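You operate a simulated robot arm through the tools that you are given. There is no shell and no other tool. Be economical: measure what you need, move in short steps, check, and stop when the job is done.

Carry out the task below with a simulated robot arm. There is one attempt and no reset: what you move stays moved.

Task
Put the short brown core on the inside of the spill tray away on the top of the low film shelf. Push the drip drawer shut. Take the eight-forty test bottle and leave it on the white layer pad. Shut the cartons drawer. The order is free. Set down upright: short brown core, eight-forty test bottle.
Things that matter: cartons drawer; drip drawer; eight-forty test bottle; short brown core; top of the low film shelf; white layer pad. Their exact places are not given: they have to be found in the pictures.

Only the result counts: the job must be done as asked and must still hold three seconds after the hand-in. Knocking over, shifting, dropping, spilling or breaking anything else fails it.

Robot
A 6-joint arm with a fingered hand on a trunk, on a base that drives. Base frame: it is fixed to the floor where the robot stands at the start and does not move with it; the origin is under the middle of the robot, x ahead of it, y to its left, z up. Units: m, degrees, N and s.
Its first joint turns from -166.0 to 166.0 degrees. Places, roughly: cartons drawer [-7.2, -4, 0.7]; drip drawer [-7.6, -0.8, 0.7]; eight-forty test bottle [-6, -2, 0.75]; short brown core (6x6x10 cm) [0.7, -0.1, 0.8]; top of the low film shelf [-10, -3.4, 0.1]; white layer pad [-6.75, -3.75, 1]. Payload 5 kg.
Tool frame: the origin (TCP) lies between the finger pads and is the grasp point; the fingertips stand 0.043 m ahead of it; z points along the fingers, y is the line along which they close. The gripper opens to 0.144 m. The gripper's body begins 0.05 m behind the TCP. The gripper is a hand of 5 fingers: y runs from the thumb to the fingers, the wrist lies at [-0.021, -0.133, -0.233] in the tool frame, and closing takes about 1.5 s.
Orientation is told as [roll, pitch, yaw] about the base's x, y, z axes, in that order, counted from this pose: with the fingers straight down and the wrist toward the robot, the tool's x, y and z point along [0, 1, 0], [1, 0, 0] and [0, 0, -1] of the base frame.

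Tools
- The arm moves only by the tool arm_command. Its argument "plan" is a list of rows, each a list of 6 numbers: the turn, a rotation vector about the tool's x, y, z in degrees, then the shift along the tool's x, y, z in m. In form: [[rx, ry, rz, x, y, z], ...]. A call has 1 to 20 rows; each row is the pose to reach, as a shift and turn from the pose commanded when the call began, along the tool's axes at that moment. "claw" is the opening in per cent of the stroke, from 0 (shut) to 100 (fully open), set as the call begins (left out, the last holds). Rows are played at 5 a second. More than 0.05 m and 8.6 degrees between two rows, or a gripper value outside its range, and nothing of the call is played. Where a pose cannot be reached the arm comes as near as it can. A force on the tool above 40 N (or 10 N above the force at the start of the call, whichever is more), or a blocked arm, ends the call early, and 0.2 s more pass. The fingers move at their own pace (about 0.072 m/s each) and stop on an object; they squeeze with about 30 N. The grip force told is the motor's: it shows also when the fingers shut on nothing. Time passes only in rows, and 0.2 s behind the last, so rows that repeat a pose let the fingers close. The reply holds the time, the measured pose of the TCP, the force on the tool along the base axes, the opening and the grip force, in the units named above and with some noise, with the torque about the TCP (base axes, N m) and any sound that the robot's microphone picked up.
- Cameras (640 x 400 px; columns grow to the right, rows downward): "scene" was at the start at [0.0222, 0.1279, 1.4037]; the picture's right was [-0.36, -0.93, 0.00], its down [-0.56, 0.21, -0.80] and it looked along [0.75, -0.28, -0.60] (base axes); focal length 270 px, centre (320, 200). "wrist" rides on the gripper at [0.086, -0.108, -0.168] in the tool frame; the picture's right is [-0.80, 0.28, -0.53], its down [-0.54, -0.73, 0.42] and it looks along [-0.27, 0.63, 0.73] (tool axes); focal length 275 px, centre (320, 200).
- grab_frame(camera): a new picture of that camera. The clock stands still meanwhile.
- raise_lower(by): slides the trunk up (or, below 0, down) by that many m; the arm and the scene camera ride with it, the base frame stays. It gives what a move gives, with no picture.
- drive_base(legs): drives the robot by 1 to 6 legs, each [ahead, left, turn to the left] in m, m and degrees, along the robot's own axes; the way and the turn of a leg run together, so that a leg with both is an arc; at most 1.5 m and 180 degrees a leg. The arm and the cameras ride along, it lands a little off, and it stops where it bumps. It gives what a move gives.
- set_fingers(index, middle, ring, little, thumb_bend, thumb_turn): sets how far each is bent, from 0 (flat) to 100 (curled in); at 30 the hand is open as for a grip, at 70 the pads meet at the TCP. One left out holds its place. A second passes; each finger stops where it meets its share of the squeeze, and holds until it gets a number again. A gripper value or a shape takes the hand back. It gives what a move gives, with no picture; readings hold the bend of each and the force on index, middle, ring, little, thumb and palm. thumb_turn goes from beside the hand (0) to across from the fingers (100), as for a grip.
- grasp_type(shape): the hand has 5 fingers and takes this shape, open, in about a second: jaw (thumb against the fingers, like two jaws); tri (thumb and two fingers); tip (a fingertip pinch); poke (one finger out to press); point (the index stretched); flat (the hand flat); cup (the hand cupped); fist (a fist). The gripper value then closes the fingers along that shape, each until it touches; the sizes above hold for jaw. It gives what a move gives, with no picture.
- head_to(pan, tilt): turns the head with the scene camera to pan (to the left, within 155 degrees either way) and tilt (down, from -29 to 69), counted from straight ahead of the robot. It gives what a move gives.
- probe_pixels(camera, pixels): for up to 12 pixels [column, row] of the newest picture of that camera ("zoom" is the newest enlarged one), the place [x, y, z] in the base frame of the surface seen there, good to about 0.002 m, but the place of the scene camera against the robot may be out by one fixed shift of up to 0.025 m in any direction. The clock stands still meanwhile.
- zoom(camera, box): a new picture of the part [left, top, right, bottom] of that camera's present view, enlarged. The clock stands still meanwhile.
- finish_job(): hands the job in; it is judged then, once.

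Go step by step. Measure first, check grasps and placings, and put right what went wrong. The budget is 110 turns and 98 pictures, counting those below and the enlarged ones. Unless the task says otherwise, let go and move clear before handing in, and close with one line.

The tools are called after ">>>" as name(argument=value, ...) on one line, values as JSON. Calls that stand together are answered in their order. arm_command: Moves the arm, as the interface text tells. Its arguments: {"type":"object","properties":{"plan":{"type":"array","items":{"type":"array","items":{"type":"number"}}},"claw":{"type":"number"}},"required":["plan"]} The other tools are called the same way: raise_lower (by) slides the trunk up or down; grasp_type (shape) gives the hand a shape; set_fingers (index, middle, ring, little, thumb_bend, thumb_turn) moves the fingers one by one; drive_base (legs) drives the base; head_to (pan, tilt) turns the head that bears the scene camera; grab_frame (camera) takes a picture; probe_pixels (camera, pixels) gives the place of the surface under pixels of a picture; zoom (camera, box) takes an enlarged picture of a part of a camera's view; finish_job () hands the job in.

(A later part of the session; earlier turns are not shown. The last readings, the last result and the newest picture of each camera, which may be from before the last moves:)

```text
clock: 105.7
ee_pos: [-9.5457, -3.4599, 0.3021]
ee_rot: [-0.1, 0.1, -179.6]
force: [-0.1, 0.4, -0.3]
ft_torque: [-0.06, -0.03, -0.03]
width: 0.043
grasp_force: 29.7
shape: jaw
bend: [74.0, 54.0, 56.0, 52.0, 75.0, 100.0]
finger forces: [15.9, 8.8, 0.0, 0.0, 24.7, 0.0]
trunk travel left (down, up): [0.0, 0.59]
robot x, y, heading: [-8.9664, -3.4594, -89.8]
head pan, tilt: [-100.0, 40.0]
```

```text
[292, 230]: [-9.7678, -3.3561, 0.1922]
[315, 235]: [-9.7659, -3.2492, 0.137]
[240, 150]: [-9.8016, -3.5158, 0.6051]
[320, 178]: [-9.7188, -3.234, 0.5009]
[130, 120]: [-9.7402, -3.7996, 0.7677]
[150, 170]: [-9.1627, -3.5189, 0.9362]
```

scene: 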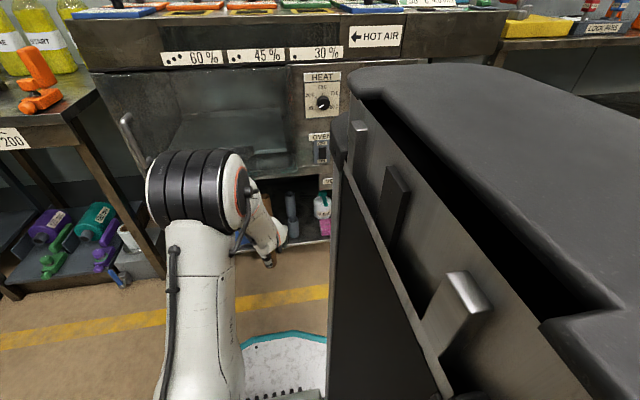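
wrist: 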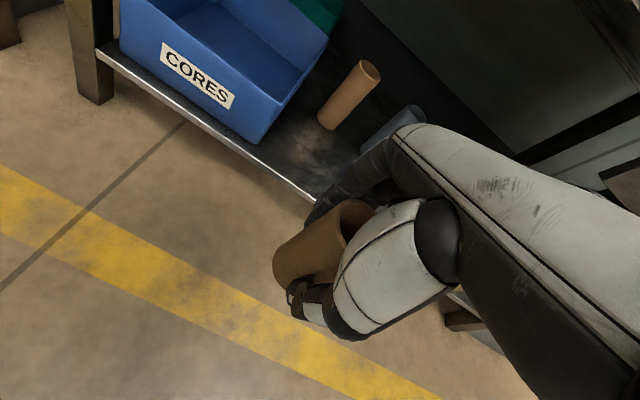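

Wrist readings: shelf z≈0.120, edge x≈-9.73, box wall y≈-3.545. I'll lower to z 0.21 outside, then slide in to x≈-9.78, y≈-3.468.

>>> arm_command(plan=[[0, 0, 0, 0, 0, 0.045], [0, 0, 0, 0.004, 0, 0.09], [0, 0, 0, 0.008, 0.04, 0.09], [0, 0, 0, 0.008, 0.08, 0.09], [0, 0, 0, 0.008, 0.12, 0.09], [0, 0, 0, 0.008, 0.15, 0.09], [0, 0, 0, 0.008, 0.15, 0.09]])

>>> grab_frame(camera="wrist")

>>> grab_frame(camera="scene")

```text
clock: 107.2
ee_pos: [-9.7004, -3.4693, 0.2112]
ee_rot: [0.0, 0.0, -179.9]
force: [-0.3, 0.1, -0.2]
ft_torque: [-0.01, 0.01, -0.01]
width: 0.0433
grasp_force: 30.0
shape: jaw
bend: [74.0, 54.0, 56.0, 52.0, 75.0, 100.0]
finger forces: [16.2, 8.8, 0.1, 0.0, 25.0, 0.1]
trunk travel left (down, up): [0.0, 0.59]
robot x, y, heading: [-8.9637, -3.4603, -89.8]
head pan, tilt: [-100.0, 40.0]
```

```text
68 pictures are left
```

wrist: 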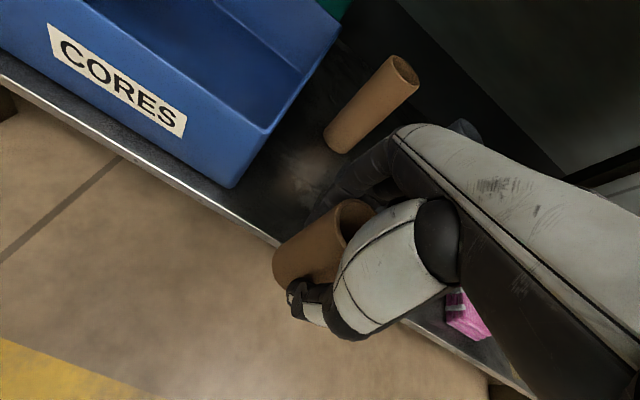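

```text
67 pictures are left
```

scene: 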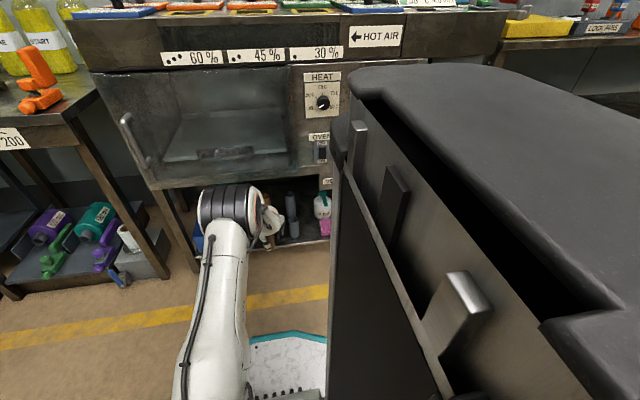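

>>> probe_pixels(camera="scene", pixels=[[228, 190], [228, 205], [258, 200], [205, 205], [195, 170], [290, 215], [272, 230]])

```text
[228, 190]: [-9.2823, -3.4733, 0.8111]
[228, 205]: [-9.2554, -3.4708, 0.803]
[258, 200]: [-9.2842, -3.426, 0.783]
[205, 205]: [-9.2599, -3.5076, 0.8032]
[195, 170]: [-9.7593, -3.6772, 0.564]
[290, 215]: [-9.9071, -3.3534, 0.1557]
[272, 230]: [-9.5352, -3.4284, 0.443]
```

The elbow is well clear. I'll slide in the last 0.08 m.

>>> arm_command(plan=[[0, 0, 0, 0, 0.03, 0], [0, 0, 0, 0, 0.055, 0], [0, 0, 0, 0, 0.08, 0], [0, 0, 0, 0, 0.08, 0.012], [0, 0, 0, 0, 0.08, 0.02], [0, 0, 0, 0, 0.08, 0.02]])

>>> grab_frame(camera="wrist")

```text
clock: 108.7
ee_pos: [-9.7774, -3.4695, 0.1916]
ee_rot: [0.0, 0.0, -179.9]
force: [0.0, 0.3, -1.9]
ft_torque: [0.01, -0.02, 0.0]
width: 0.0433
grasp_force: 30.5
shape: jaw
bend: [74.0, 54.0, 56.0, 52.0, 75.0, 100.0]
finger forces: [16.0, 8.7, 0.1, 0.0, 24.9, 0.0]
trunk travel left (down, up): [0.0, 0.59]
robot x, y, heading: [-8.9655, -3.4608, -89.9]
head pan, tilt: [-100.0, 40.0]
```

```text
66 pictures are left
```

wrist: 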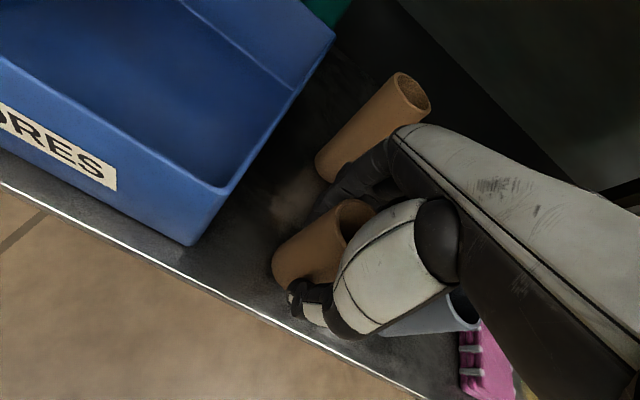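

The core is just above the shelf, so I'll lower gently by up to 7 mm.

>>> arm_command(plan=[[0, 0, 0, 0, 0, 0.002], [0, 0, 0, 0, 0, 0.004], [0, 0, 0, 0, 0, 0.006], [0, 0, 0, 0, 0, 0.006]])

```text
clock: 109.7
ee_pos: [-9.7771, -3.4681, 0.1856]
ee_rot: [-0.1, 0.0, -179.9]
force: [-0.4, 0.4, 0.9]
ft_torque: [0.0, 0.04, -0.01]
width: 0.0433
grasp_force: 29.4
shape: jaw
bend: [74.0, 54.0, 56.0, 52.0, 75.0, 100.0]
finger forces: [16.0, 8.8, 0.1, 0.0, 24.8, 0.0]
trunk travel left (down, up): [0.0, 0.59]
robot x, y, heading: [-8.9672, -3.4617, -89.9]
head pan, tilt: [-100.0, 40.0]
```

>>> arm_command(plan=[[0, 0, 0, 0, 0, 0.001], [0, 0, 0, 0, 0, 0.002], [0, 0, 0, 0, 0, 0.003], [0, 0, 0, 0, 0, 0.003]])

>>> probe_pixels(camera="wrist", pixels=[[285, 283], [262, 285], [240, 270], [290, 250]])

```text
clock: 110.7
ee_pos: [-9.7784, -3.4692, 0.185]
ee_rot: [0.0, -0.1, -179.9]
force: [0.6, -1.9, 9.0]
ft_torque: [-0.02, 0.2, 0.02]
width: 0.0433
grasp_force: 30.1
shape: jaw
bend: [74.0, 54.0, 56.0, 52.0, 75.0, 100.0]
finger forces: [16.1, 9.2, 0.0, 0.0, 26.8, 0.0]
trunk travel left (down, up): [0.0, 0.59]
robot x, y, heading: [-8.9665, -3.4565, -89.9]
head pan, tilt: [-100.0, 40.0]
```

```text
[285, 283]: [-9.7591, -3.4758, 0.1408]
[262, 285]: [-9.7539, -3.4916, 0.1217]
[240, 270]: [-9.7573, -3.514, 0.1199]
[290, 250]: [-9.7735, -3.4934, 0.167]
```

The core touched down (9 N up). I'll open to 65 %.

>>> arm_command(plan=[[0, 0, 0, 0, 0, -0.001], [0, 0, 0, 0, 0, -0.001], [0, 0, 0, 0, 0, -0.001], [0, 0, 0, 0, 0, -0.001], [0, 0, 0, 0, 0, -0.001], [0, 0, 0, 0, 0, -0.001]], claw=65)

>>> grab_frame(camera="wrist")

```text
clock: 112.0
ee_pos: [-9.7783, -3.4699, 0.1832]
ee_rot: [-0.1, 0.0, -179.9]
force: [0.6, -0.2, -0.1]
ft_torque: [0.0, 0.0, -0.01]
width: 0.093
grasp_force: 0.0
shape: jaw
bend: [28.0, 39.0, 36.0, 36.0, 63.0, 100.0]
finger forces: [0.0, 0.0, 0.1, 0.0, 0.0, 0.0]
trunk travel left (down, up): [0.0, 0.59]
robot x, y, heading: [-8.9664, -3.4562, -89.8]
head pan, tilt: [-100.0, 40.0]
```

```text
65 pictures are left
```

wrist: 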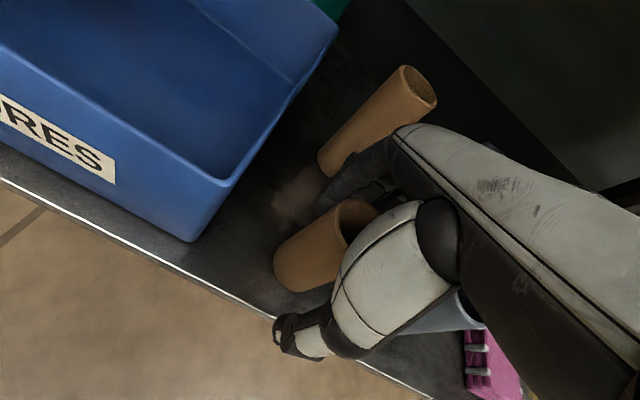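

The core stands free. I'll rise straight up 0.095 m (the palm stays in front of the panel), then back out.

>>> arm_command(plan=[[0, 0, 0, 0, 0, -0.02], [0, 0, 0, 0, 0, -0.04], [0, 0, 0, 0, 0, -0.06], [0, 0, 0, 0, 0, -0.08], [0, 0, 0, 0, 0, -0.095], [0, 0, 0, 0, 0, -0.095]])

>>> grab_frame(camera="wrist")

```text
clock: 113.5
ee_pos: [-9.7761, -3.4688, 0.2787]
ee_rot: [0.0, 0.2, -179.9]
force: [0.2, -0.1, -0.7]
ft_torque: [0.0, -0.01, -0.02]
width: 0.093
grasp_force: 0.1
shape: jaw
bend: [28.0, 39.0, 36.0, 36.0, 63.0, 100.0]
finger forces: [0.0, 0.1, 0.1, 0.1, 0.1, 0.1]
trunk travel left (down, up): [0.0, 0.59]
robot x, y, heading: [-8.9668, -3.46, -90.1]
head pan, tilt: [-100.0, 40.0]
```

```text
64 pictures are left
```

wrist: 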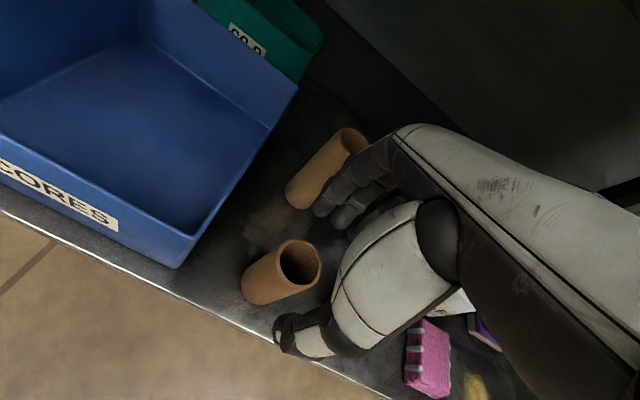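

Fingertips are at z≈0.236 and the core top at ≈0.222. I'll rise a bit more and back out to x≈-9.53.

>>> arm_command(plan=[[0, 0, 0, 0, 0, -0.015], [0, 0, 0, 0, -0.04, -0.015], [0, 0, 0, 0, -0.08, -0.015], [0, 0, 0, 0, -0.12, -0.015], [0, 0, 0, 0, -0.16, -0.015], [0, 0, 0, 0, -0.2, -0.015], [0, 0, 0, 0, -0.24, -0.015], [0, 0, 0, 0, -0.24, -0.015]])

>>> grab_frame(camera="wrist")

```text
clock: 115.2
ee_pos: [-9.5396, -3.4685, 0.2975]
ee_rot: [0.0, -0.1, -179.9]
force: [0.1, 0.4, 0.3]
ft_torque: [-0.04, -0.03, -0.01]
width: 0.0934
grasp_force: 0.1
shape: jaw
bend: [28.0, 39.0, 36.0, 36.0, 63.0, 100.0]
finger forces: [0.1, 0.0, 0.0, 0.0, 0.1, 0.0]
trunk travel left (down, up): [0.0, 0.59]
robot x, y, heading: [-8.9684, -3.4581, -89.9]
head pan, tilt: [-100.0, 40.0]
```

```text
63 pictures are left
```

wrist: 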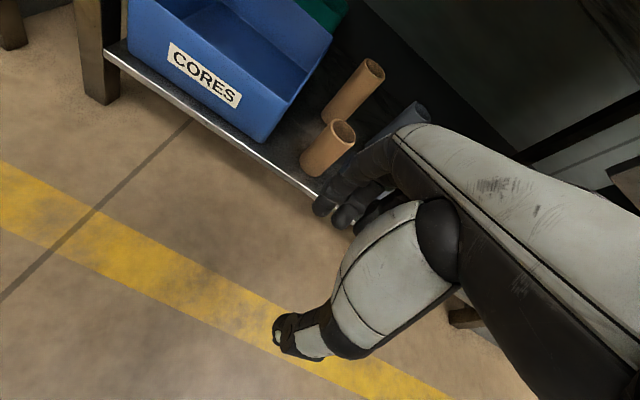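

The core is upright on the shelf. Now I'll raise the arm and trunk to travel height.

>>> arm_command(plan=[[0, 0, 0, 0, 0, -0.045], [0, 0, 0, 0, 0, -0.09], [0, 0, 0, 0, 0, -0.135], [0, 0, 0, 0, 0, -0.18], [0, 0, 0, 0, 0, -0.225], [0, 0, 0, 0, 0, -0.27], [0, 0, 0, 0, 0, -0.315], [0, 0, 0, 0, 0, -0.36], [0, 0, 0, 0, 0, -0.4], [0, 0, 0, 0, 0, -0.4]])

>>> raise_lower(by=0.35)

>>> head_to(pan=40, tilt=30)

>>> grab_frame(camera="scene")

>>> probe_pixels(camera="scene", pixels=[[320, 200], [400, 150], [480, 150], [560, 150], [320, 300], [420, 220], [500, 250], [600, 200], [240, 150], [160, 130]])

```text
clock: 117.5
ee_pos: [-9.537, -3.4718, 0.6946]
ee_rot: [0.1, 0.0, -180.0]
force: [-0.4, -0.7, 0.8]
ft_torque: [0.0, -0.04, 0.02]
width: 0.0933
grasp_force: 0.0
shape: jaw
bend: [28.0, 39.0, 36.0, 36.0, 63.0, 100.0]
finger forces: [0.0, 0.1, 0.1, 0.1, 0.1, 0.0]
trunk travel left (down, up): [0.0, 0.59]
robot x, y, heading: [-8.9677, -3.4577, -89.8]
head pan, tilt: [-100.0, 40.0]
```

```text
clock: 120.9
ee_pos: [-9.5374, -3.4698, 1.0443]
ee_rot: [0.0, 0.0, -179.9]
force: [0.2, 0.1, -0.9]
ft_torque: [-0.02, 0.0, 0.0]
width: 0.0933
grasp_force: 0.1
shape: jaw
bend: [28.0, 39.0, 36.0, 36.0, 63.0, 100.0]
finger forces: [0.0, 0.0, 0.0, 0.1, 0.0, 0.0]
trunk travel left (down, up): [-0.35, 0.24]
robot x, y, heading: [-8.9708, -3.4602, -89.9]
head pan, tilt: [-100.0, 40.0]
```

```text
clock: 123.1
ee_pos: [-9.5373, -3.4718, 1.0444]
ee_rot: [0.0, 0.0, -179.8]
force: [0.2, 0.3, -0.2]
ft_torque: [0.0, -0.03, 0.01]
width: 0.0935
grasp_force: 0.1
shape: jaw
bend: [28.0, 39.0, 36.0, 36.0, 63.0, 100.0]
finger forces: [0.0, 0.0, 0.0, 0.0, 0.0, 0.0]
trunk travel left (down, up): [-0.35, 0.24]
robot x, y, heading: [-8.9677, -3.4591, -89.9]
head pan, tilt: [40.0, 30.0]
```

```text
62 pictures are left
```

scene: 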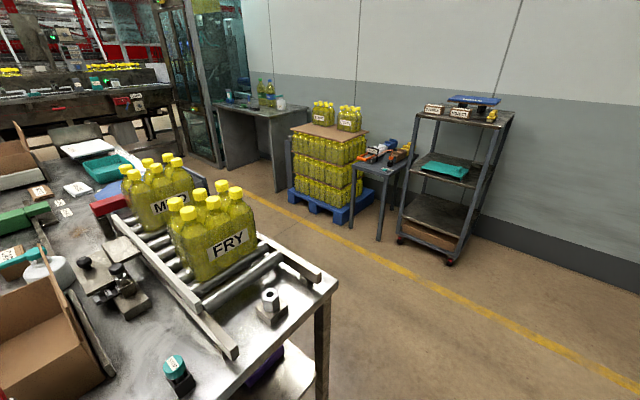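

```text
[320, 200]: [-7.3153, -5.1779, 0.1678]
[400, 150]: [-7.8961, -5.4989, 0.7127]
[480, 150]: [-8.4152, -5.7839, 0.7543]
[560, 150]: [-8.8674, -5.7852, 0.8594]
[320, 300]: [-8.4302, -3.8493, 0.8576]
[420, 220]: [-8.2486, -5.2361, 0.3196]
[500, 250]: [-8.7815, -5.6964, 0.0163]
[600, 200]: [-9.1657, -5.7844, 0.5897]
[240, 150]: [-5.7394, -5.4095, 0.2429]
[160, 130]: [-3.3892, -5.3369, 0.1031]
```

I'll drive down to y≈-4.7 and turn so that the arm on the right points at +y, towards the pack table's far side.

>>> drive_base(legs=[[0.65, 0.06, 0], [0.58, 0, 0], [0, 0, -90]])

>>> head_to(pan=-150, tilt=30)

>>> grab_frame(camera="scene")

```text
clock: 133.5
ee_pos: [-8.9448, -4.1427, 1.0448]
ee_rot: [0.0, 0.1, 92.2]
force: [0.5, -0.1, -0.1]
ft_torque: [-0.02, 0.01, -0.03]
width: 0.0937
grasp_force: 0.0
shape: jaw
bend: [28.0, 39.0, 36.0, 36.0, 63.0, 100.0]
finger forces: [0.1, 0.0, 0.0, 0.0, 0.0, 0.0]
trunk travel left (down, up): [-0.35, 0.24]
robot x, y, heading: [-8.9068, -4.7161, -177.5]
head pan, tilt: [40.0, 30.0]
```

```text
clock: 136.3
ee_pos: [-8.9436, -4.1431, 1.0437]
ee_rot: [-0.1, 0.1, 92.2]
force: [0.4, 0.4, -0.5]
ft_torque: [0.02, -0.01, 0.0]
width: 0.0934
grasp_force: 0.0
shape: jaw
bend: [28.0, 39.0, 36.0, 36.0, 63.0, 100.0]
finger forces: [0.0, 0.1, 0.1, 0.0, 0.0, 0.0]
trunk travel left (down, up): [-0.35, 0.24]
robot x, y, heading: [-8.9141, -4.7154, -177.8]
head pan, tilt: [-150.0, 30.0]
```

```text
61 pictures are left
```

scene: 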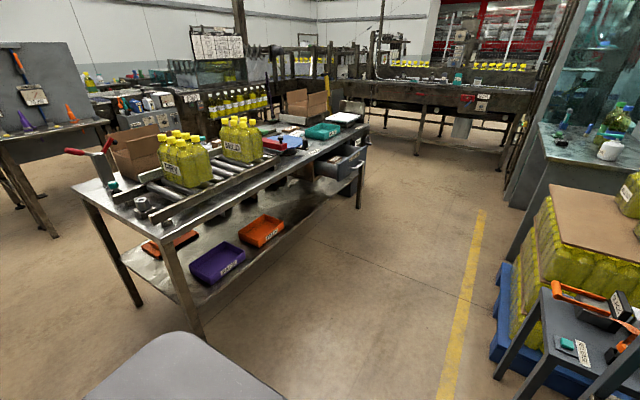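

The open cartons drawer is at (350,160). I'll zoom and measure it.

>>> zoom(camera="scene", box=[270, 100, 390, 210])

>>> probe_pixels(camera="zoom", pixels=[[440, 240], [400, 255], [480, 230], [350, 250], [540, 250], [380, 120], [260, 240], [600, 160]])

>>> probe_pixels(camera="scene", pixels=[[560, 330], [510, 260], [575, 180], [515, 140], [200, 300], [470, 300]])

```text
3.64 times, centred on (330, 155) of scene
```

zoom: 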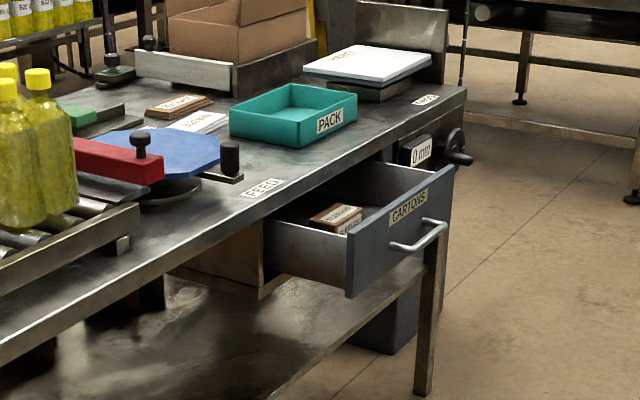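

```text
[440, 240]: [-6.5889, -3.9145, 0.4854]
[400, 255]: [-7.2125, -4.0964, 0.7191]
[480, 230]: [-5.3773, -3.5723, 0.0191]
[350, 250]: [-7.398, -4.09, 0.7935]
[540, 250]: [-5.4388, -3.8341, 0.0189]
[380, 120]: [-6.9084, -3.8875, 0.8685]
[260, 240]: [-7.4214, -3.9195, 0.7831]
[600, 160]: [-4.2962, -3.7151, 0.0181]
```

```text
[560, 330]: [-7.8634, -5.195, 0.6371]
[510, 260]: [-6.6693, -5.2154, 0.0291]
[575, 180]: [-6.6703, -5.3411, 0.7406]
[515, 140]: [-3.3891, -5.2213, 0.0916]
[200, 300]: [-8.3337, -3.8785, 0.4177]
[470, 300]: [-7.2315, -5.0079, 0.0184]
```

The cartons drawer front is at y≈-4.09, x -7.40 to -7.05, z ≈0.65–0.77, with the handle near x -7.22. I'll back along the aisle to x≈-7.2.

>>> drive_base(legs=[[0, 0, -2.2], [-1.0, 0, 0], [-0.7, 0, 0]])

>>> head_to(pan=-95, tilt=45)

>>> grab_frame(camera="scene")

>>> grab_frame(camera="wrist")

```text
clock: 145.4
ee_pos: [-7.1957, -4.1593, 1.0441]
ee_rot: [0.0, 0.0, 88.5]
force: [-0.1, -0.4, 0.2]
ft_torque: [-0.01, 0.01, 0.01]
width: 0.0935
grasp_force: 0.1
shape: jaw
bend: [28.0, 39.0, 36.0, 36.0, 63.0, 100.0]
finger forces: [0.0, 0.0, 0.1, 0.0, 0.1, 0.0]
trunk travel left (down, up): [-0.35, 0.24]
robot x, y, heading: [-7.1949, -4.7333, 178.3]
head pan, tilt: [-150.0, 30.0]
```

```text
clock: 146.6
ee_pos: [-7.196, -4.1588, 1.0447]
ee_rot: [0.0, 0.0, 88.5]
force: [0.4, -0.3, -0.2]
ft_torque: [0.01, -0.01, 0.01]
width: 0.0933
grasp_force: 0.0
shape: jaw
bend: [28.0, 39.0, 36.0, 36.0, 63.0, 100.0]
finger forces: [0.1, 0.0, 0.1, 0.0, 0.0, 0.0]
trunk travel left (down, up): [-0.35, 0.24]
robot x, y, heading: [-7.197, -4.7316, 178.7]
head pan, tilt: [-95.0, 45.0]
```

```text
59 pictures are left
```

scene: 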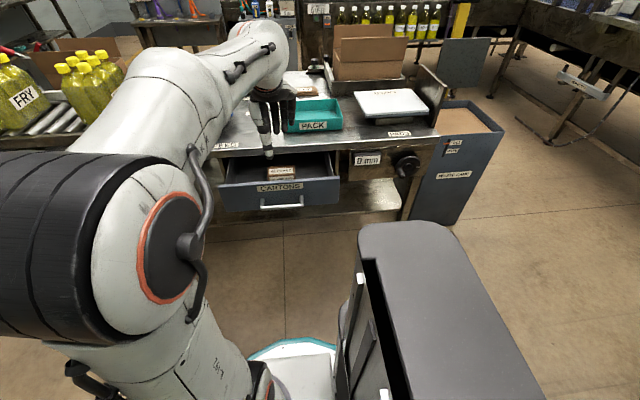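

```text
58 pictures are left
```

wrist: 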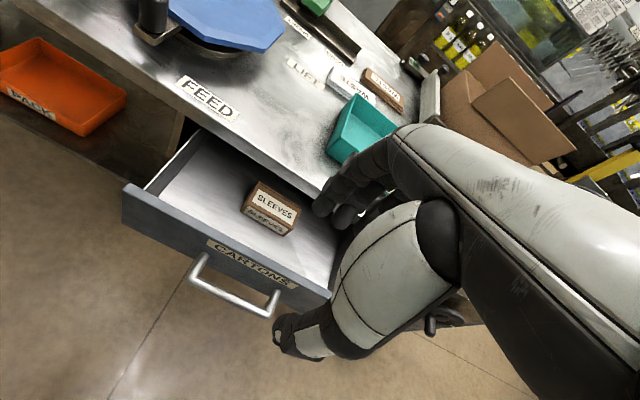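

>>> probe_pixels(camera="wrist", pixels=[[235, 300], [196, 275], [272, 308], [140, 200], [320, 295], [150, 225], [300, 270], [260, 150], [320, 200], [215, 265]])

```text
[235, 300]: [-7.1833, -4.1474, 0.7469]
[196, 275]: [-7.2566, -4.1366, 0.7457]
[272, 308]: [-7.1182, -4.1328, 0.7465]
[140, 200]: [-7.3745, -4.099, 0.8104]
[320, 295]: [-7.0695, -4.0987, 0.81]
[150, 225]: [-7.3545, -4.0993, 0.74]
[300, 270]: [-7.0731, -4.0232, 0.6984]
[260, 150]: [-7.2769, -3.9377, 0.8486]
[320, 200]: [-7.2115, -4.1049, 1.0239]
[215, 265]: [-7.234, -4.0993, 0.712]
```

The handle bar is at (-7.187, -4.147, 0.747) and the table edge at y≈-3.93. To get arm room I'll stand 0.4 m to the side (x≈-6.8).

>>> drive_base(legs=[[-0.4, 0, 1.5]])

>>> grasp_type(shape="fist")

>>> arm_command(plan=[[0, 0, 0, -0.04, -0.02, 0], [0, 0, 0, -0.08, -0.04, 0], [0, 0, 0, -0.12, -0.06, 0], [0, 0, 0, -0.16, -0.06, 0], [0, 0, 0, -0.2, -0.06, 0], [0, 0, 0, -0.24, -0.06, 0], [0, 0, 0, -0.28, -0.06, 0], [0, 0, 0, -0.32, -0.06, 0], [0, 0, 0, -0.36, -0.06, 0], [0, 0, 0, -0.39, -0.06, 0], [0, 0, 0, -0.39, -0.06, 0]])

>>> grab_frame(camera="scene")

>>> grab_frame(camera="wrist")

```text
clock: 149.1
ee_pos: [-6.8011, -4.1661, 1.0449]
ee_rot: [0.0, -0.1, 89.6]
force: [0.0, 1.0, -0.1]
ft_torque: [0.0, 0.0, -0.01]
width: 0.0933
grasp_force: 0.0
shape: jaw
bend: [28.0, 39.0, 36.0, 36.0, 63.0, 100.0]
finger forces: [0.1, 0.0, 0.0, 0.0, 0.0, 0.0]
trunk travel left (down, up): [-0.35, 0.24]
robot x, y, heading: [-6.7876, -4.7347, 179.9]
head pan, tilt: [-95.0, 45.0]
```

```text
clock: 150.0
ee_pos: [-6.8011, -4.1652, 1.045]
ee_rot: [0.0, 0.0, 89.6]
force: [-0.7, 0.1, 0.2]
ft_torque: [-0.01, -0.01, -0.01]
width: 0.0001
grasp_force: 0.0
shape: fist
bend: [100.0, 100.0, 100.0, 100.0, 85.0, 85.0]
finger forces: [0.0, 0.0, 0.0, 0.0, 0.1, 0.0]
trunk travel left (down, up): [-0.35, 0.24]
robot x, y, heading: [-6.7907, -4.7361, 179.8]
head pan, tilt: [-95.0, 45.0]
```

```text
clock: 152.6
ee_pos: [-6.4159, -4.2281, 1.1024]
ee_rot: [-3.6, -3.0, 90.1]
force: [-0.7, -0.7, 0.6]
ft_torque: [0.01, -0.01, 0.02]
width: 0.0
grasp_force: 0.1
shape: fist
bend: [100.0, 100.0, 100.0, 100.0, 85.0, 85.0]
finger forces: [0.1, 0.0, 0.1, 0.0, 0.0, 0.0]
trunk travel left (down, up): [-0.35, 0.24]
robot x, y, heading: [-6.7919, -4.7358, 179.6]
head pan, tilt: [-95.0, 45.0]
stopped in row 11: the arm was blocked; the commanded pose is now the measured one
```

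```text
57 pictures are left
```

scene: 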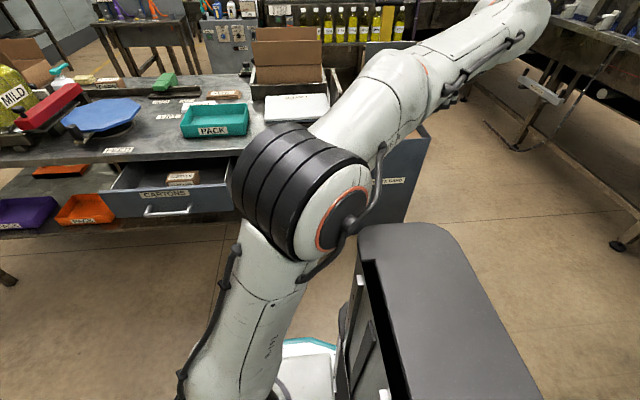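

```text
56 pictures are left
```

wrist: 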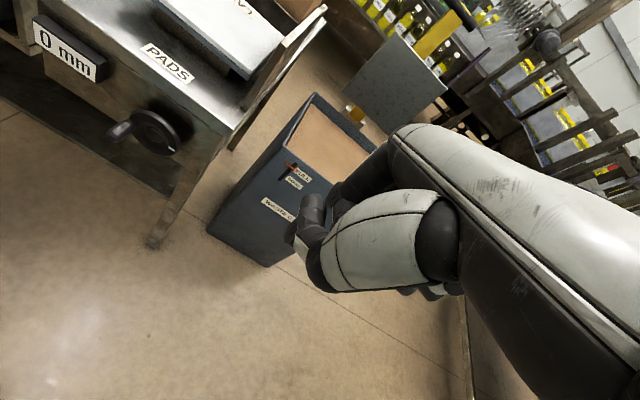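

I moved the wrong way along tool x (with this yaw, tool +x is base -x). Nothing was touched, so I'll correct the slight tilt and move back across to x≈-7.18.

>>> arm_command(plan=[[-1.8, 1.5, 0, 0.03, 0, 0.01], [-3.6, 3, 0, 0.07, 0, 0.02], [-3.6, 3, 0, 0.115, 0.01, 0.02], [-3.6, 3, 0, 0.16, 0.02, 0.02], [-3.6, 3, 0, 0.205, 0.03, 0.02], [-3.6, 3, 0, 0.25, 0.04, 0.02], [-3.6, 3, 0, 0.295, 0.05, 0.02], [-3.6, 3, 0, 0.34, 0.05, 0.02], [-3.6, 3, 0, 0.385, 0.05, 0.02], [-3.6, 3, 0, 0.43, 0.05, 0.02], [-3.6, 3, 0, 0.475, 0.04, 0.02], [-3.6, 3, 0, 0.52, 0.03, 0.02], [-3.6, 3, 0, 0.565, 0.02, 0.02], [-3.6, 3, 0, 0.61, 0.01, 0.02], [-3.6, 3, 0, 0.655, 0, 0.02], [-3.6, 3, 0, 0.7, 0, 0.02], [-3.6, 3, 0, 0.74, 0, 0.02], [-3.6, 3, 0, 0.77, 0, 0.02], [-3.6, 3, 0, 0.77, 0, 0.02]])

>>> grab_frame(camera="scene")

```text
clock: 156.6
ee_pos: [-7.1821, -4.2263, 1.0284]
ee_rot: [0.1, -6.0, 90.2]
force: [-0.5, -0.1, -0.5]
ft_torque: [-0.01, 0.01, 0.0]
width: 0.0
grasp_force: 0.0
shape: fist
bend: [100.0, 100.0, 100.0, 100.0, 85.0, 85.0]
finger forces: [0.0, 0.0, 0.1, 0.0, 0.0, 0.0]
trunk travel left (down, up): [-0.35, 0.24]
robot x, y, heading: [-6.7949, -4.7381, 179.5]
head pan, tilt: [-95.0, 45.0]
```

```text
55 pictures are left
```

scene: 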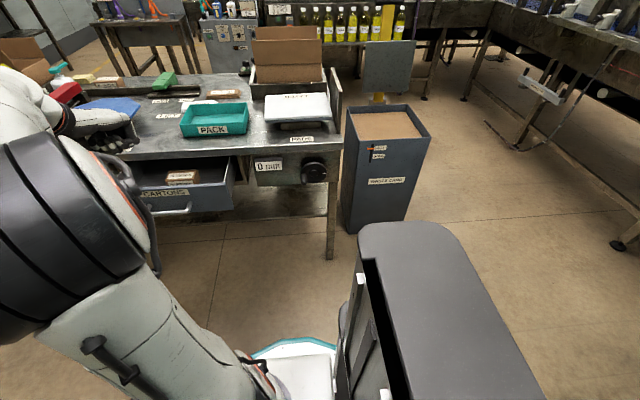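

Now I'll tilt the fist forward about 48° in free air at this height.

>>> arm_command(plan=[[-4, -3, 0, 0, 0, 0], [-8, -6, 0, 0, 0, 0], [-16, -6, 0, 0, 0, 0], [-24, -6, 0, 0, 0, 0], [-32, -6, 0, 0, 0, 0], [-40, -6, 0, 0, 0, 0], [-48, -6, 0, 0, 0, 0], [-48, -6, 0, 0, 0, 0]])

>>> grab_frame(camera="wrist")

```text
clock: 158.4
ee_pos: [-7.1855, -4.227, 1.0296]
ee_rot: [-8.3, -53.8, 93.9]
force: [0.9, 0.8, 0.0]
ft_torque: [-0.02, -0.02, 0.01]
width: 0.0
grasp_force: 0.0
shape: fist
bend: [100.0, 100.0, 100.0, 100.0, 85.0, 85.0]
finger forces: [0.0, 0.0, 0.0, 0.0, 0.0, 0.0]
trunk travel left (down, up): [-0.35, 0.24]
robot x, y, heading: [-6.7934, -4.7387, 179.7]
head pan, tilt: [-95.0, 45.0]
```

```text
54 pictures are left
```

wrist: 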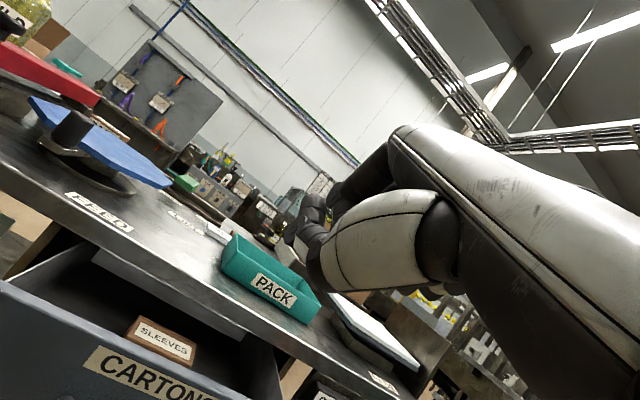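

The fist is tilted forward ≈54°. I'll lower it to about z 0.76, just in front of the handle.

>>> arm_command(plan=[[0, 1, 0, 0, -0.04, 0.022], [0, 2, 0, 0, -0.08, 0.045], [0, 3, 0, 0, -0.12, 0.067], [0, 4, 0, 0, -0.16, 0.09], [0, 5, 0, 0, -0.2, 0.112], [0, 6, 0, 0, -0.236, 0.135], [0, 6, 0, 0, -0.236, 0.135]])

>>> grab_frame(camera="wrist")

>>> head_to(pan=-70, tilt=45)

>>> grab_frame(camera="scene")

```text
clock: 160.0
ee_pos: [-7.161, -4.2594, 0.7606]
ee_rot: [-2.3, -54.0, 93.9]
force: [0.4, -0.4, -0.1]
ft_torque: [0.0, -0.01, 0.0]
width: 0.0001
grasp_force: 0.1
shape: fist
bend: [100.0, 100.0, 100.0, 100.0, 85.0, 85.0]
finger forces: [0.0, 0.0, 0.1, 0.0, 0.0, 0.1]
trunk travel left (down, up): [-0.35, 0.24]
robot x, y, heading: [-6.7913, -4.7356, 179.5]
head pan, tilt: [-95.0, 45.0]
```

```text
53 pictures are left
```

wrist: 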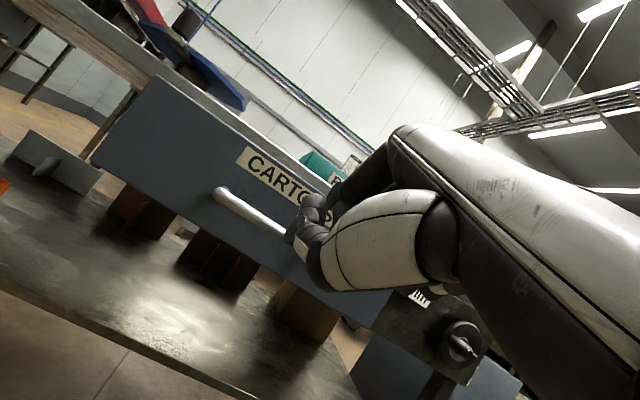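

```text
clock: 160.9
ee_pos: [-7.1607, -4.2589, 0.7604]
ee_rot: [-2.3, -53.9, 94.0]
force: [0.3, 0.2, -0.5]
ft_torque: [0.0, 0.0, 0.01]
width: 0.0
grasp_force: 0.0
shape: fist
bend: [100.0, 100.0, 100.0, 100.0, 85.0, 85.0]
finger forces: [0.1, 0.0, 0.1, 0.0, 0.0, 0.0]
trunk travel left (down, up): [-0.35, 0.24]
robot x, y, heading: [-6.7912, -4.7329, 179.4]
head pan, tilt: [-70.0, 45.0]
```

```text
52 pictures are left
```

scene: 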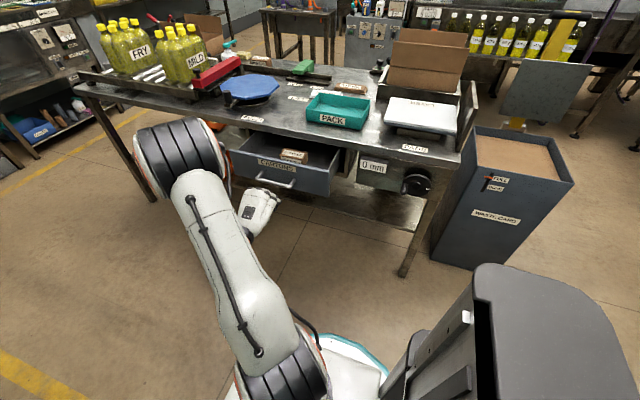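

I want to check that the elbow drum (180,165) clears the table while pushing.

>>> probe_pixels(camera="scene", pixels=[[180, 150], [215, 145], [160, 160], [200, 190], [255, 205], [245, 225], [275, 180]])

```text
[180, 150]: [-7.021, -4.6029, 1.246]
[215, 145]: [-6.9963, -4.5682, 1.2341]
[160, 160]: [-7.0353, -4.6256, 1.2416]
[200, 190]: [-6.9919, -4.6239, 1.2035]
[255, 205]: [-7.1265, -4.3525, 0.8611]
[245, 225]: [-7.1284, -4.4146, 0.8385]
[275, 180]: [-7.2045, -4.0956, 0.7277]
```

The elbow is well clear. I'll push forward gradually onto the handle.

>>> arm_command(plan=[[0, 0, 0, 0.01, 0.006, 0.025], [0, 0, 0, 0.02, 0.018, 0.041], [0, 0, 0, 0.02, 0.03, 0.057], [0, 0, 0, 0.02, 0.042, 0.073], [0, 0, 0, 0.02, 0.053, 0.089], [0, 0, 0, 0.02, 0.065, 0.106], [0, 0, 0, 0.02, 0.077, 0.122], [0, 0, 0, 0.02, 0.077, 0.122]])

>>> grab_frame(camera="scene")

```text
clock: 162.7
ee_pos: [-7.1931, -4.1167, 0.7516]
ee_rot: [-2.4, -53.5, 93.6]
force: [-1.2, -0.6, 0.2]
ft_torque: [0.0, -0.02, 0.03]
width: 0.0001
grasp_force: 0.1
shape: fist
bend: [100.0, 100.0, 100.0, 100.0, 85.0, 85.0]
finger forces: [0.0, 0.1, 0.0, 0.0, 0.0, 0.1]
out of reach, approached as far as the arm can: row 6, 7, 8
trunk travel left (down, up): [-0.35, 0.24]
robot x, y, heading: [-6.7902, -4.736, 179.4]
head pan, tilt: [-70.0, 45.0]
```

```text
51 pictures are left
```

scene: 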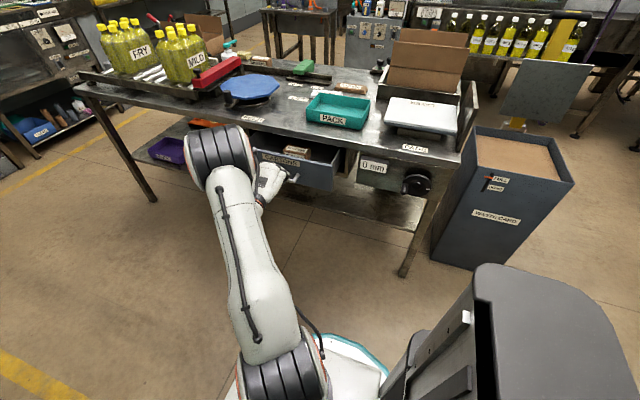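

The arm ran out of reach here, with the fist just at the handle. I'll push by driving the base sideways (robot's right = +y) in small steps.

>>> drive_base(legs=[[0, -0.1, 0]])

>>> zoom(camera="scene", box=[200, 80, 480, 260])

```text
clock: 163.9
ee_pos: [-7.192, -4.0151, 0.7514]
ee_rot: [-2.3, -53.4, 93.4]
force: [-0.2, 0.6, 0.6]
ft_torque: [-0.01, -0.01, 0.01]
width: 0.0
grasp_force: 0.0
shape: fist
bend: [100.0, 100.0, 100.0, 100.0, 85.0, 85.0]
finger forces: [0.1, 0.0, 0.1, 0.0, 0.0, 0.0]
trunk travel left (down, up): [-0.35, 0.24]
robot x, y, heading: [-6.7897, -4.6389, 179.5]
head pan, tilt: [-70.0, 45.0]
```

```text
2.22 times, centred on (340, 170) of scene
```

zoom: 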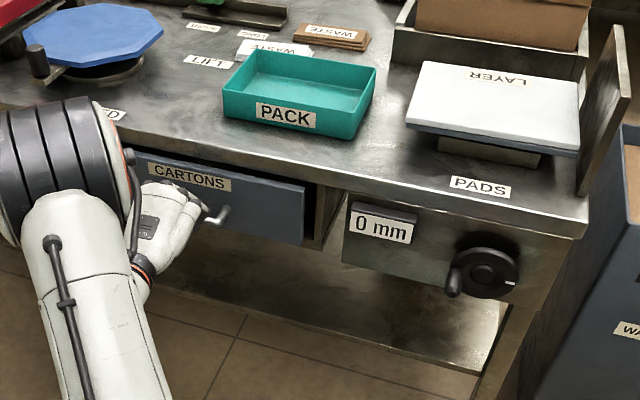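

The drawer is sliding in. I'll measure how far it still stands out.

>>> probe_pixels(camera="zoom", pixels=[[270, 210], [290, 190], [285, 230], [260, 160], [350, 180], [370, 245], [218, 215], [170, 185], [400, 195]])

```text
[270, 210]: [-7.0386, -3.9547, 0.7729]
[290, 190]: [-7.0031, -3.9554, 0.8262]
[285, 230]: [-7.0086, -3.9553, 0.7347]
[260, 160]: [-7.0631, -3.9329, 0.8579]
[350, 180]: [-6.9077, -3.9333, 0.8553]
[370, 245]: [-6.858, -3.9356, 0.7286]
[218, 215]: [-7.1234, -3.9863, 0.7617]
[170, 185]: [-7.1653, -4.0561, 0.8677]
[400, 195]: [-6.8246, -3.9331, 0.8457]
```

About 2 cm are left (front at y -3.955, the neighbour face at -3.936). I'll nudge on.

>>> drive_base(legs=[[0, -0.03, 0]])

>>> zoom(camera="scene", box=[200, 80, 480, 260])

>>> probe_pixels(camera="zoom", pixels=[[270, 210], [280, 200], [350, 180], [370, 245], [285, 210], [260, 220], [400, 195]])

```text
clock: 164.7
ee_pos: [-7.192, -3.9869, 0.7539]
ee_rot: [-2.2, -53.7, 93.2]
force: [-2.1, -5.4, 14.9]
ft_torque: [-0.08, 0.41, 0.15]
width: 0.1362
grasp_force: 0.1
shape: fist
bend: [100.0, 100.0, 100.0, 100.0, 88.0, 84.0]
finger forces: [0.0, 0.0, 0.0, 0.1, 23.6, 0.0]
trunk travel left (down, up): [-0.35, 0.24]
robot x, y, heading: [-6.7893, -4.6058, 179.8]
head pan, tilt: [-70.0, 45.0]
```

```text
2.22 times, centred on (340, 170) of scene
```

zoom: 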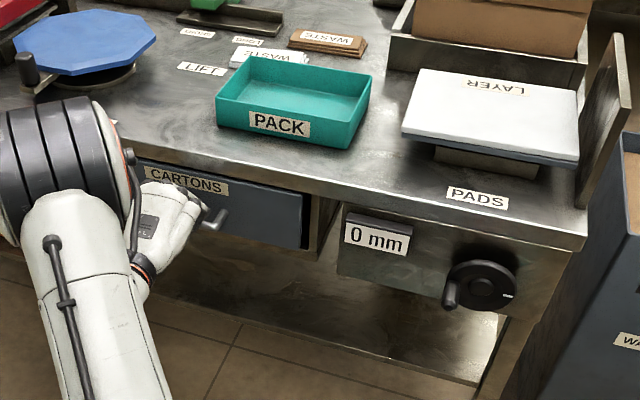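

```text
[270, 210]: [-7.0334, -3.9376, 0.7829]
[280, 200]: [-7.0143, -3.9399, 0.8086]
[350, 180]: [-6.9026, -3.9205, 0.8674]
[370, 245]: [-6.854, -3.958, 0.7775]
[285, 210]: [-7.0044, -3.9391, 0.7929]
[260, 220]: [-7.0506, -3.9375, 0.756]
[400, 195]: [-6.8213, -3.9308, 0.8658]
```

The front is now at y≈-3.939 with about 15 N on the hand. I'll nudge slightly more to see if it's at its stop.

>>> drive_base(legs=[[0, -0.02, 0]])

>>> zoom(camera="scene", box=[220, 120, 400, 240])

>>> probe_pixels(camera="zoom", pixels=[[200, 190], [240, 190], [330, 200], [250, 120], [320, 140], [290, 180], [400, 220]])

```text
clock: 165.5
ee_pos: [-7.1924, -3.9669, 0.755]
ee_rot: [-2.0, -53.8, 93.2]
force: [-2.8, -8.7, 21.0]
ft_torque: [-0.22, 0.51, 0.18]
width: 0.1363
grasp_force: 0.0
shape: fist
bend: [100.0, 100.0, 100.0, 100.0, 89.0, 84.0]
finger forces: [0.0, 0.1, 0.0, 0.1, 39.8, 0.1]
trunk travel left (down, up): [-0.35, 0.24]
robot x, y, heading: [-6.7911, -4.5899, 179.6]
head pan, tilt: [-70.0, 45.0]
```

```text
3.33 times, centred on (310, 180) of scene
```

zoom: 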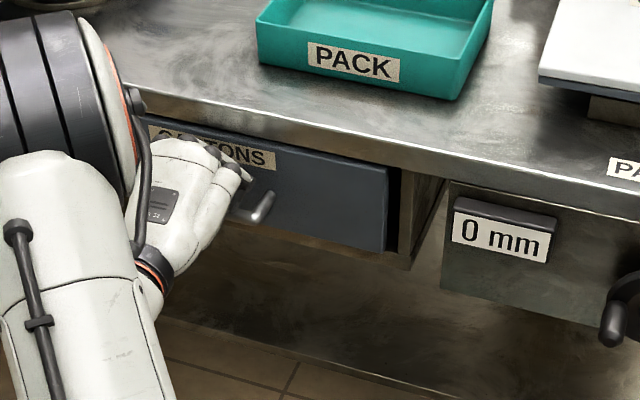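

```text
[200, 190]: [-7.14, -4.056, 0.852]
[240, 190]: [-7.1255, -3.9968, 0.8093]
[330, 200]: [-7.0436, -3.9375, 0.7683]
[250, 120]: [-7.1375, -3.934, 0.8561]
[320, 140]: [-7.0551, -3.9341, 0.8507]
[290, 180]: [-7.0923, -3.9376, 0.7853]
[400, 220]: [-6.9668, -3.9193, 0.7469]
```

The drawer front rests at y≈-3.938 against the carcass (-3.919) while force grows, so it's shut. I'll back off and check that it stays.

>>> drive_base(legs=[[0, 0.05, 0], [0, 0.12, 0]])

>>> zoom(camera="scene", box=[200, 80, 480, 260])

>>> probe_pixels(camera="zoom", pixels=[[270, 180], [300, 180], [250, 190], [350, 160], [240, 140], [480, 110], [420, 90], [560, 150]])

```text
clock: 167.3
ee_pos: [-7.1918, -4.134, 0.7541]
ee_rot: [-2.1, -53.7, 92.9]
force: [-0.8, 0.1, 0.5]
ft_torque: [-0.01, -0.02, -0.01]
width: 0.0
grasp_force: 0.1
shape: fist
bend: [100.0, 100.0, 100.0, 100.0, 85.0, 85.0]
finger forces: [0.1, 0.0, 0.0, 0.1, 0.1, 0.1]
trunk travel left (down, up): [-0.35, 0.24]
robot x, y, heading: [-6.7887, -4.7576, 179.3]
head pan, tilt: [-70.0, 45.0]
```

```text
2.22 times, centred on (340, 170) of scene
```

zoom: 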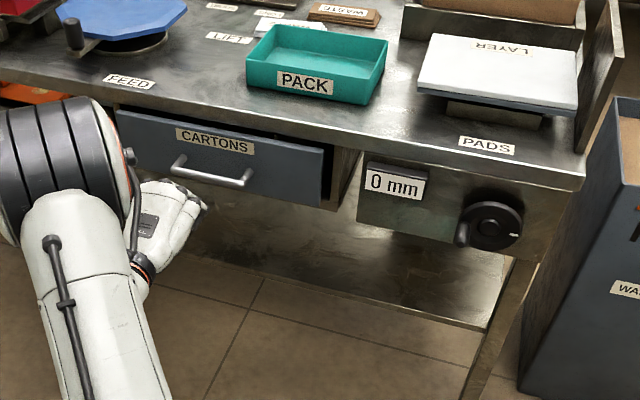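

```text
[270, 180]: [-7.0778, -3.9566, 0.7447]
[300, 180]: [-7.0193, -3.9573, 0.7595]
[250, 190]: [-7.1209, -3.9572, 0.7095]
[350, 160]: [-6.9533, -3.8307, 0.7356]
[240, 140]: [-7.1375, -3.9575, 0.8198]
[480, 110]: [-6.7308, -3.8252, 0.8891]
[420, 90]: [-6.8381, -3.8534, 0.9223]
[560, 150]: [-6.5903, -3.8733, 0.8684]
```

>>> probe_pixels(camera="zoom", pixels=[[230, 110], [420, 150], [320, 170], [330, 190], [335, 200], [328, 160], [360, 200], [395, 190], [440, 215], [500, 180], [150, 95], [310, 140]])

>>> zoom(camera="scene", box=[300, 120, 380, 180])

```text
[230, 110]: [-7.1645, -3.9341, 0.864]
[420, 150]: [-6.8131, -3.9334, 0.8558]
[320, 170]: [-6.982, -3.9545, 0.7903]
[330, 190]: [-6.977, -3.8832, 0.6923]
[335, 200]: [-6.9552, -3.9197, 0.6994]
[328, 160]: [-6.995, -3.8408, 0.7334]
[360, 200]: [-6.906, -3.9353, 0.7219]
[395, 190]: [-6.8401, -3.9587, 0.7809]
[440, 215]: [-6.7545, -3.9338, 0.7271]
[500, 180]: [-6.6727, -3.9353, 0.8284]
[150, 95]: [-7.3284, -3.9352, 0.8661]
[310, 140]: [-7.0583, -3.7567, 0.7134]
```

```text
6.67 times, centred on (340, 150) of scene
```

zoom: 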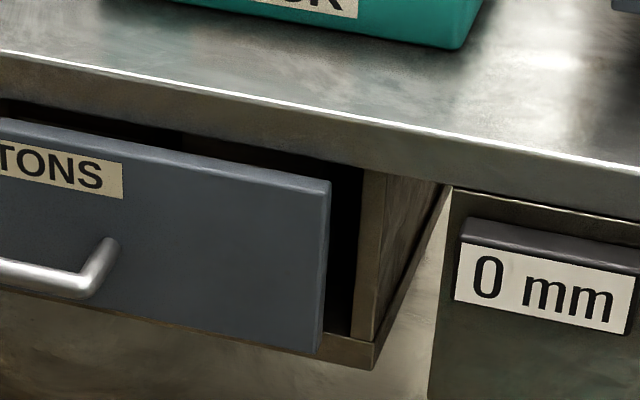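

The drawer came back about 2 cm (front -3.956 vs carcass -3.919), so the fist must have dragged the handle. I'll push on the front panel itself, beside the handle, with an extended finger.

>>> grasp_type(shape="poke")

>>> arm_command(plan=[[0, 0, 0, -0.04, 0, 0], [0, 0, 0, -0.08, 0, 0], [0, 0, 0, -0.12, 0, 0], [0, 0, 0, -0.12, 0, 0]])

>>> zoom(camera="scene", box=[200, 100, 440, 250])

>>> grab_frame(camera="wrist")

```text
clock: 168.2
ee_pos: [-7.1913, -4.1329, 0.755]
ee_rot: [-2.0, -53.7, 92.9]
force: [-0.2, 0.7, 0.0]
ft_torque: [0.01, -0.01, -0.02]
width: 0.0002
grasp_force: 0.0
shape: poke
bend: [70.0, 70.0, 99.0, 99.0, 100.0, 88.0]
finger forces: [0.1, 0.0, 0.0, 0.1, 0.0, 0.0]
trunk travel left (down, up): [-0.35, 0.24]
robot x, y, heading: [-6.7922, -4.7565, 179.2]
head pan, tilt: [-70.0, 45.0]
```

```text
clock: 169.2
ee_pos: [-7.1286, -4.1383, 0.78]
ee_rot: [-2.3, -51.5, 89.9]
force: [1.4, -0.4, 0.1]
ft_torque: [0.0, -0.01, 0.03]
width: 0.0001
grasp_force: 0.0
shape: poke
bend: [70.0, 70.0, 99.0, 99.0, 100.0, 87.0]
finger forces: [0.0, 0.1, 0.1, 0.0, 0.0, 0.1]
out of reach, approached as far as the arm can: row 1, 2, 3, 4
trunk travel left (down, up): [-0.35, 0.24]
robot x, y, heading: [-6.7899, -4.7569, 179.5]
head pan, tilt: [-70.0, 45.0]
```

```text
2.67 times, centred on (320, 175) of scene
```

zoom: 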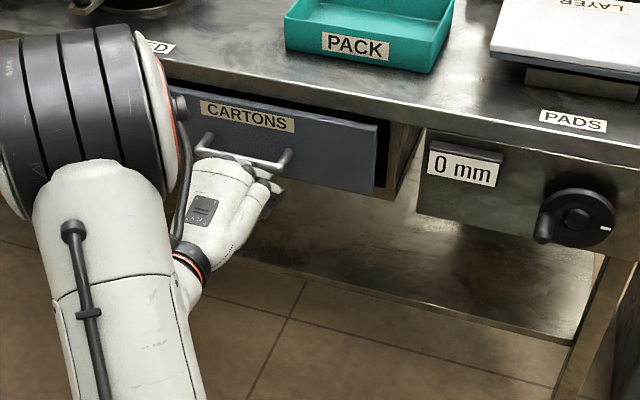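

```text
44 pictures are left
```

wrist: 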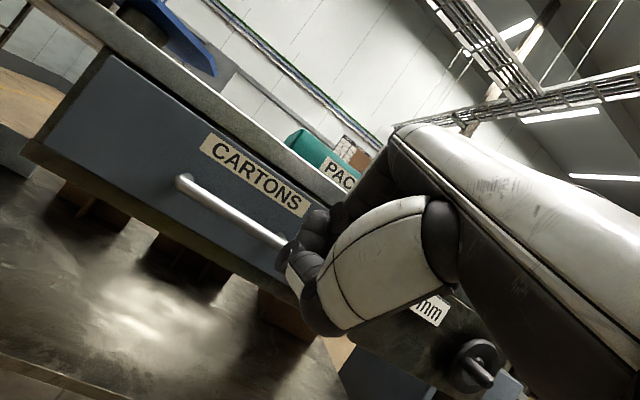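

The poke fingertips (70 bend) sit at about the TCP. I'll shift the base 6 cm so the tip is beside the handle (x≈-7.07), then push by driving right.

>>> drive_base(legs=[[-0.065, 0, 0], [0, -0.15, 0]])

>>> zoom(camera="scene", box=[200, 100, 440, 250])

```text
clock: 171.1
ee_pos: [-7.0615, -3.9885, 0.7792]
ee_rot: [-2.3, -51.7, 89.9]
force: [0.2, -0.6, -0.6]
ft_torque: [0.0, 0.0, 0.01]
width: 0.0
grasp_force: 0.2
shape: poke
bend: [70.0, 70.0, 99.0, 99.0, 100.0, 87.0]
finger forces: [0.0, 0.1, 0.0, 0.1, 0.1, 0.1]
trunk travel left (down, up): [-0.35, 0.24]
robot x, y, heading: [-6.7232, -4.6077, 179.2]
head pan, tilt: [-70.0, 45.0]
```

```text
2.67 times, centred on (320, 175) of scene
```

zoom: 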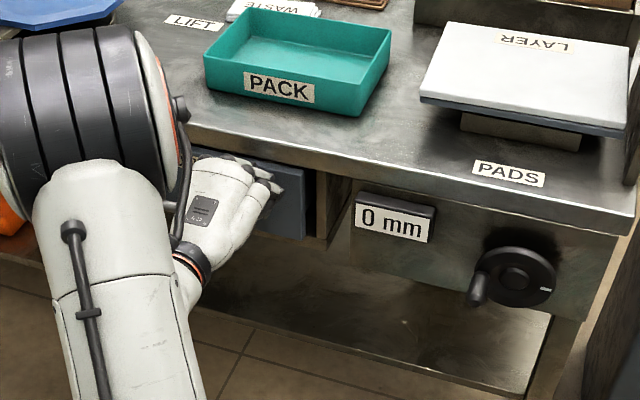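

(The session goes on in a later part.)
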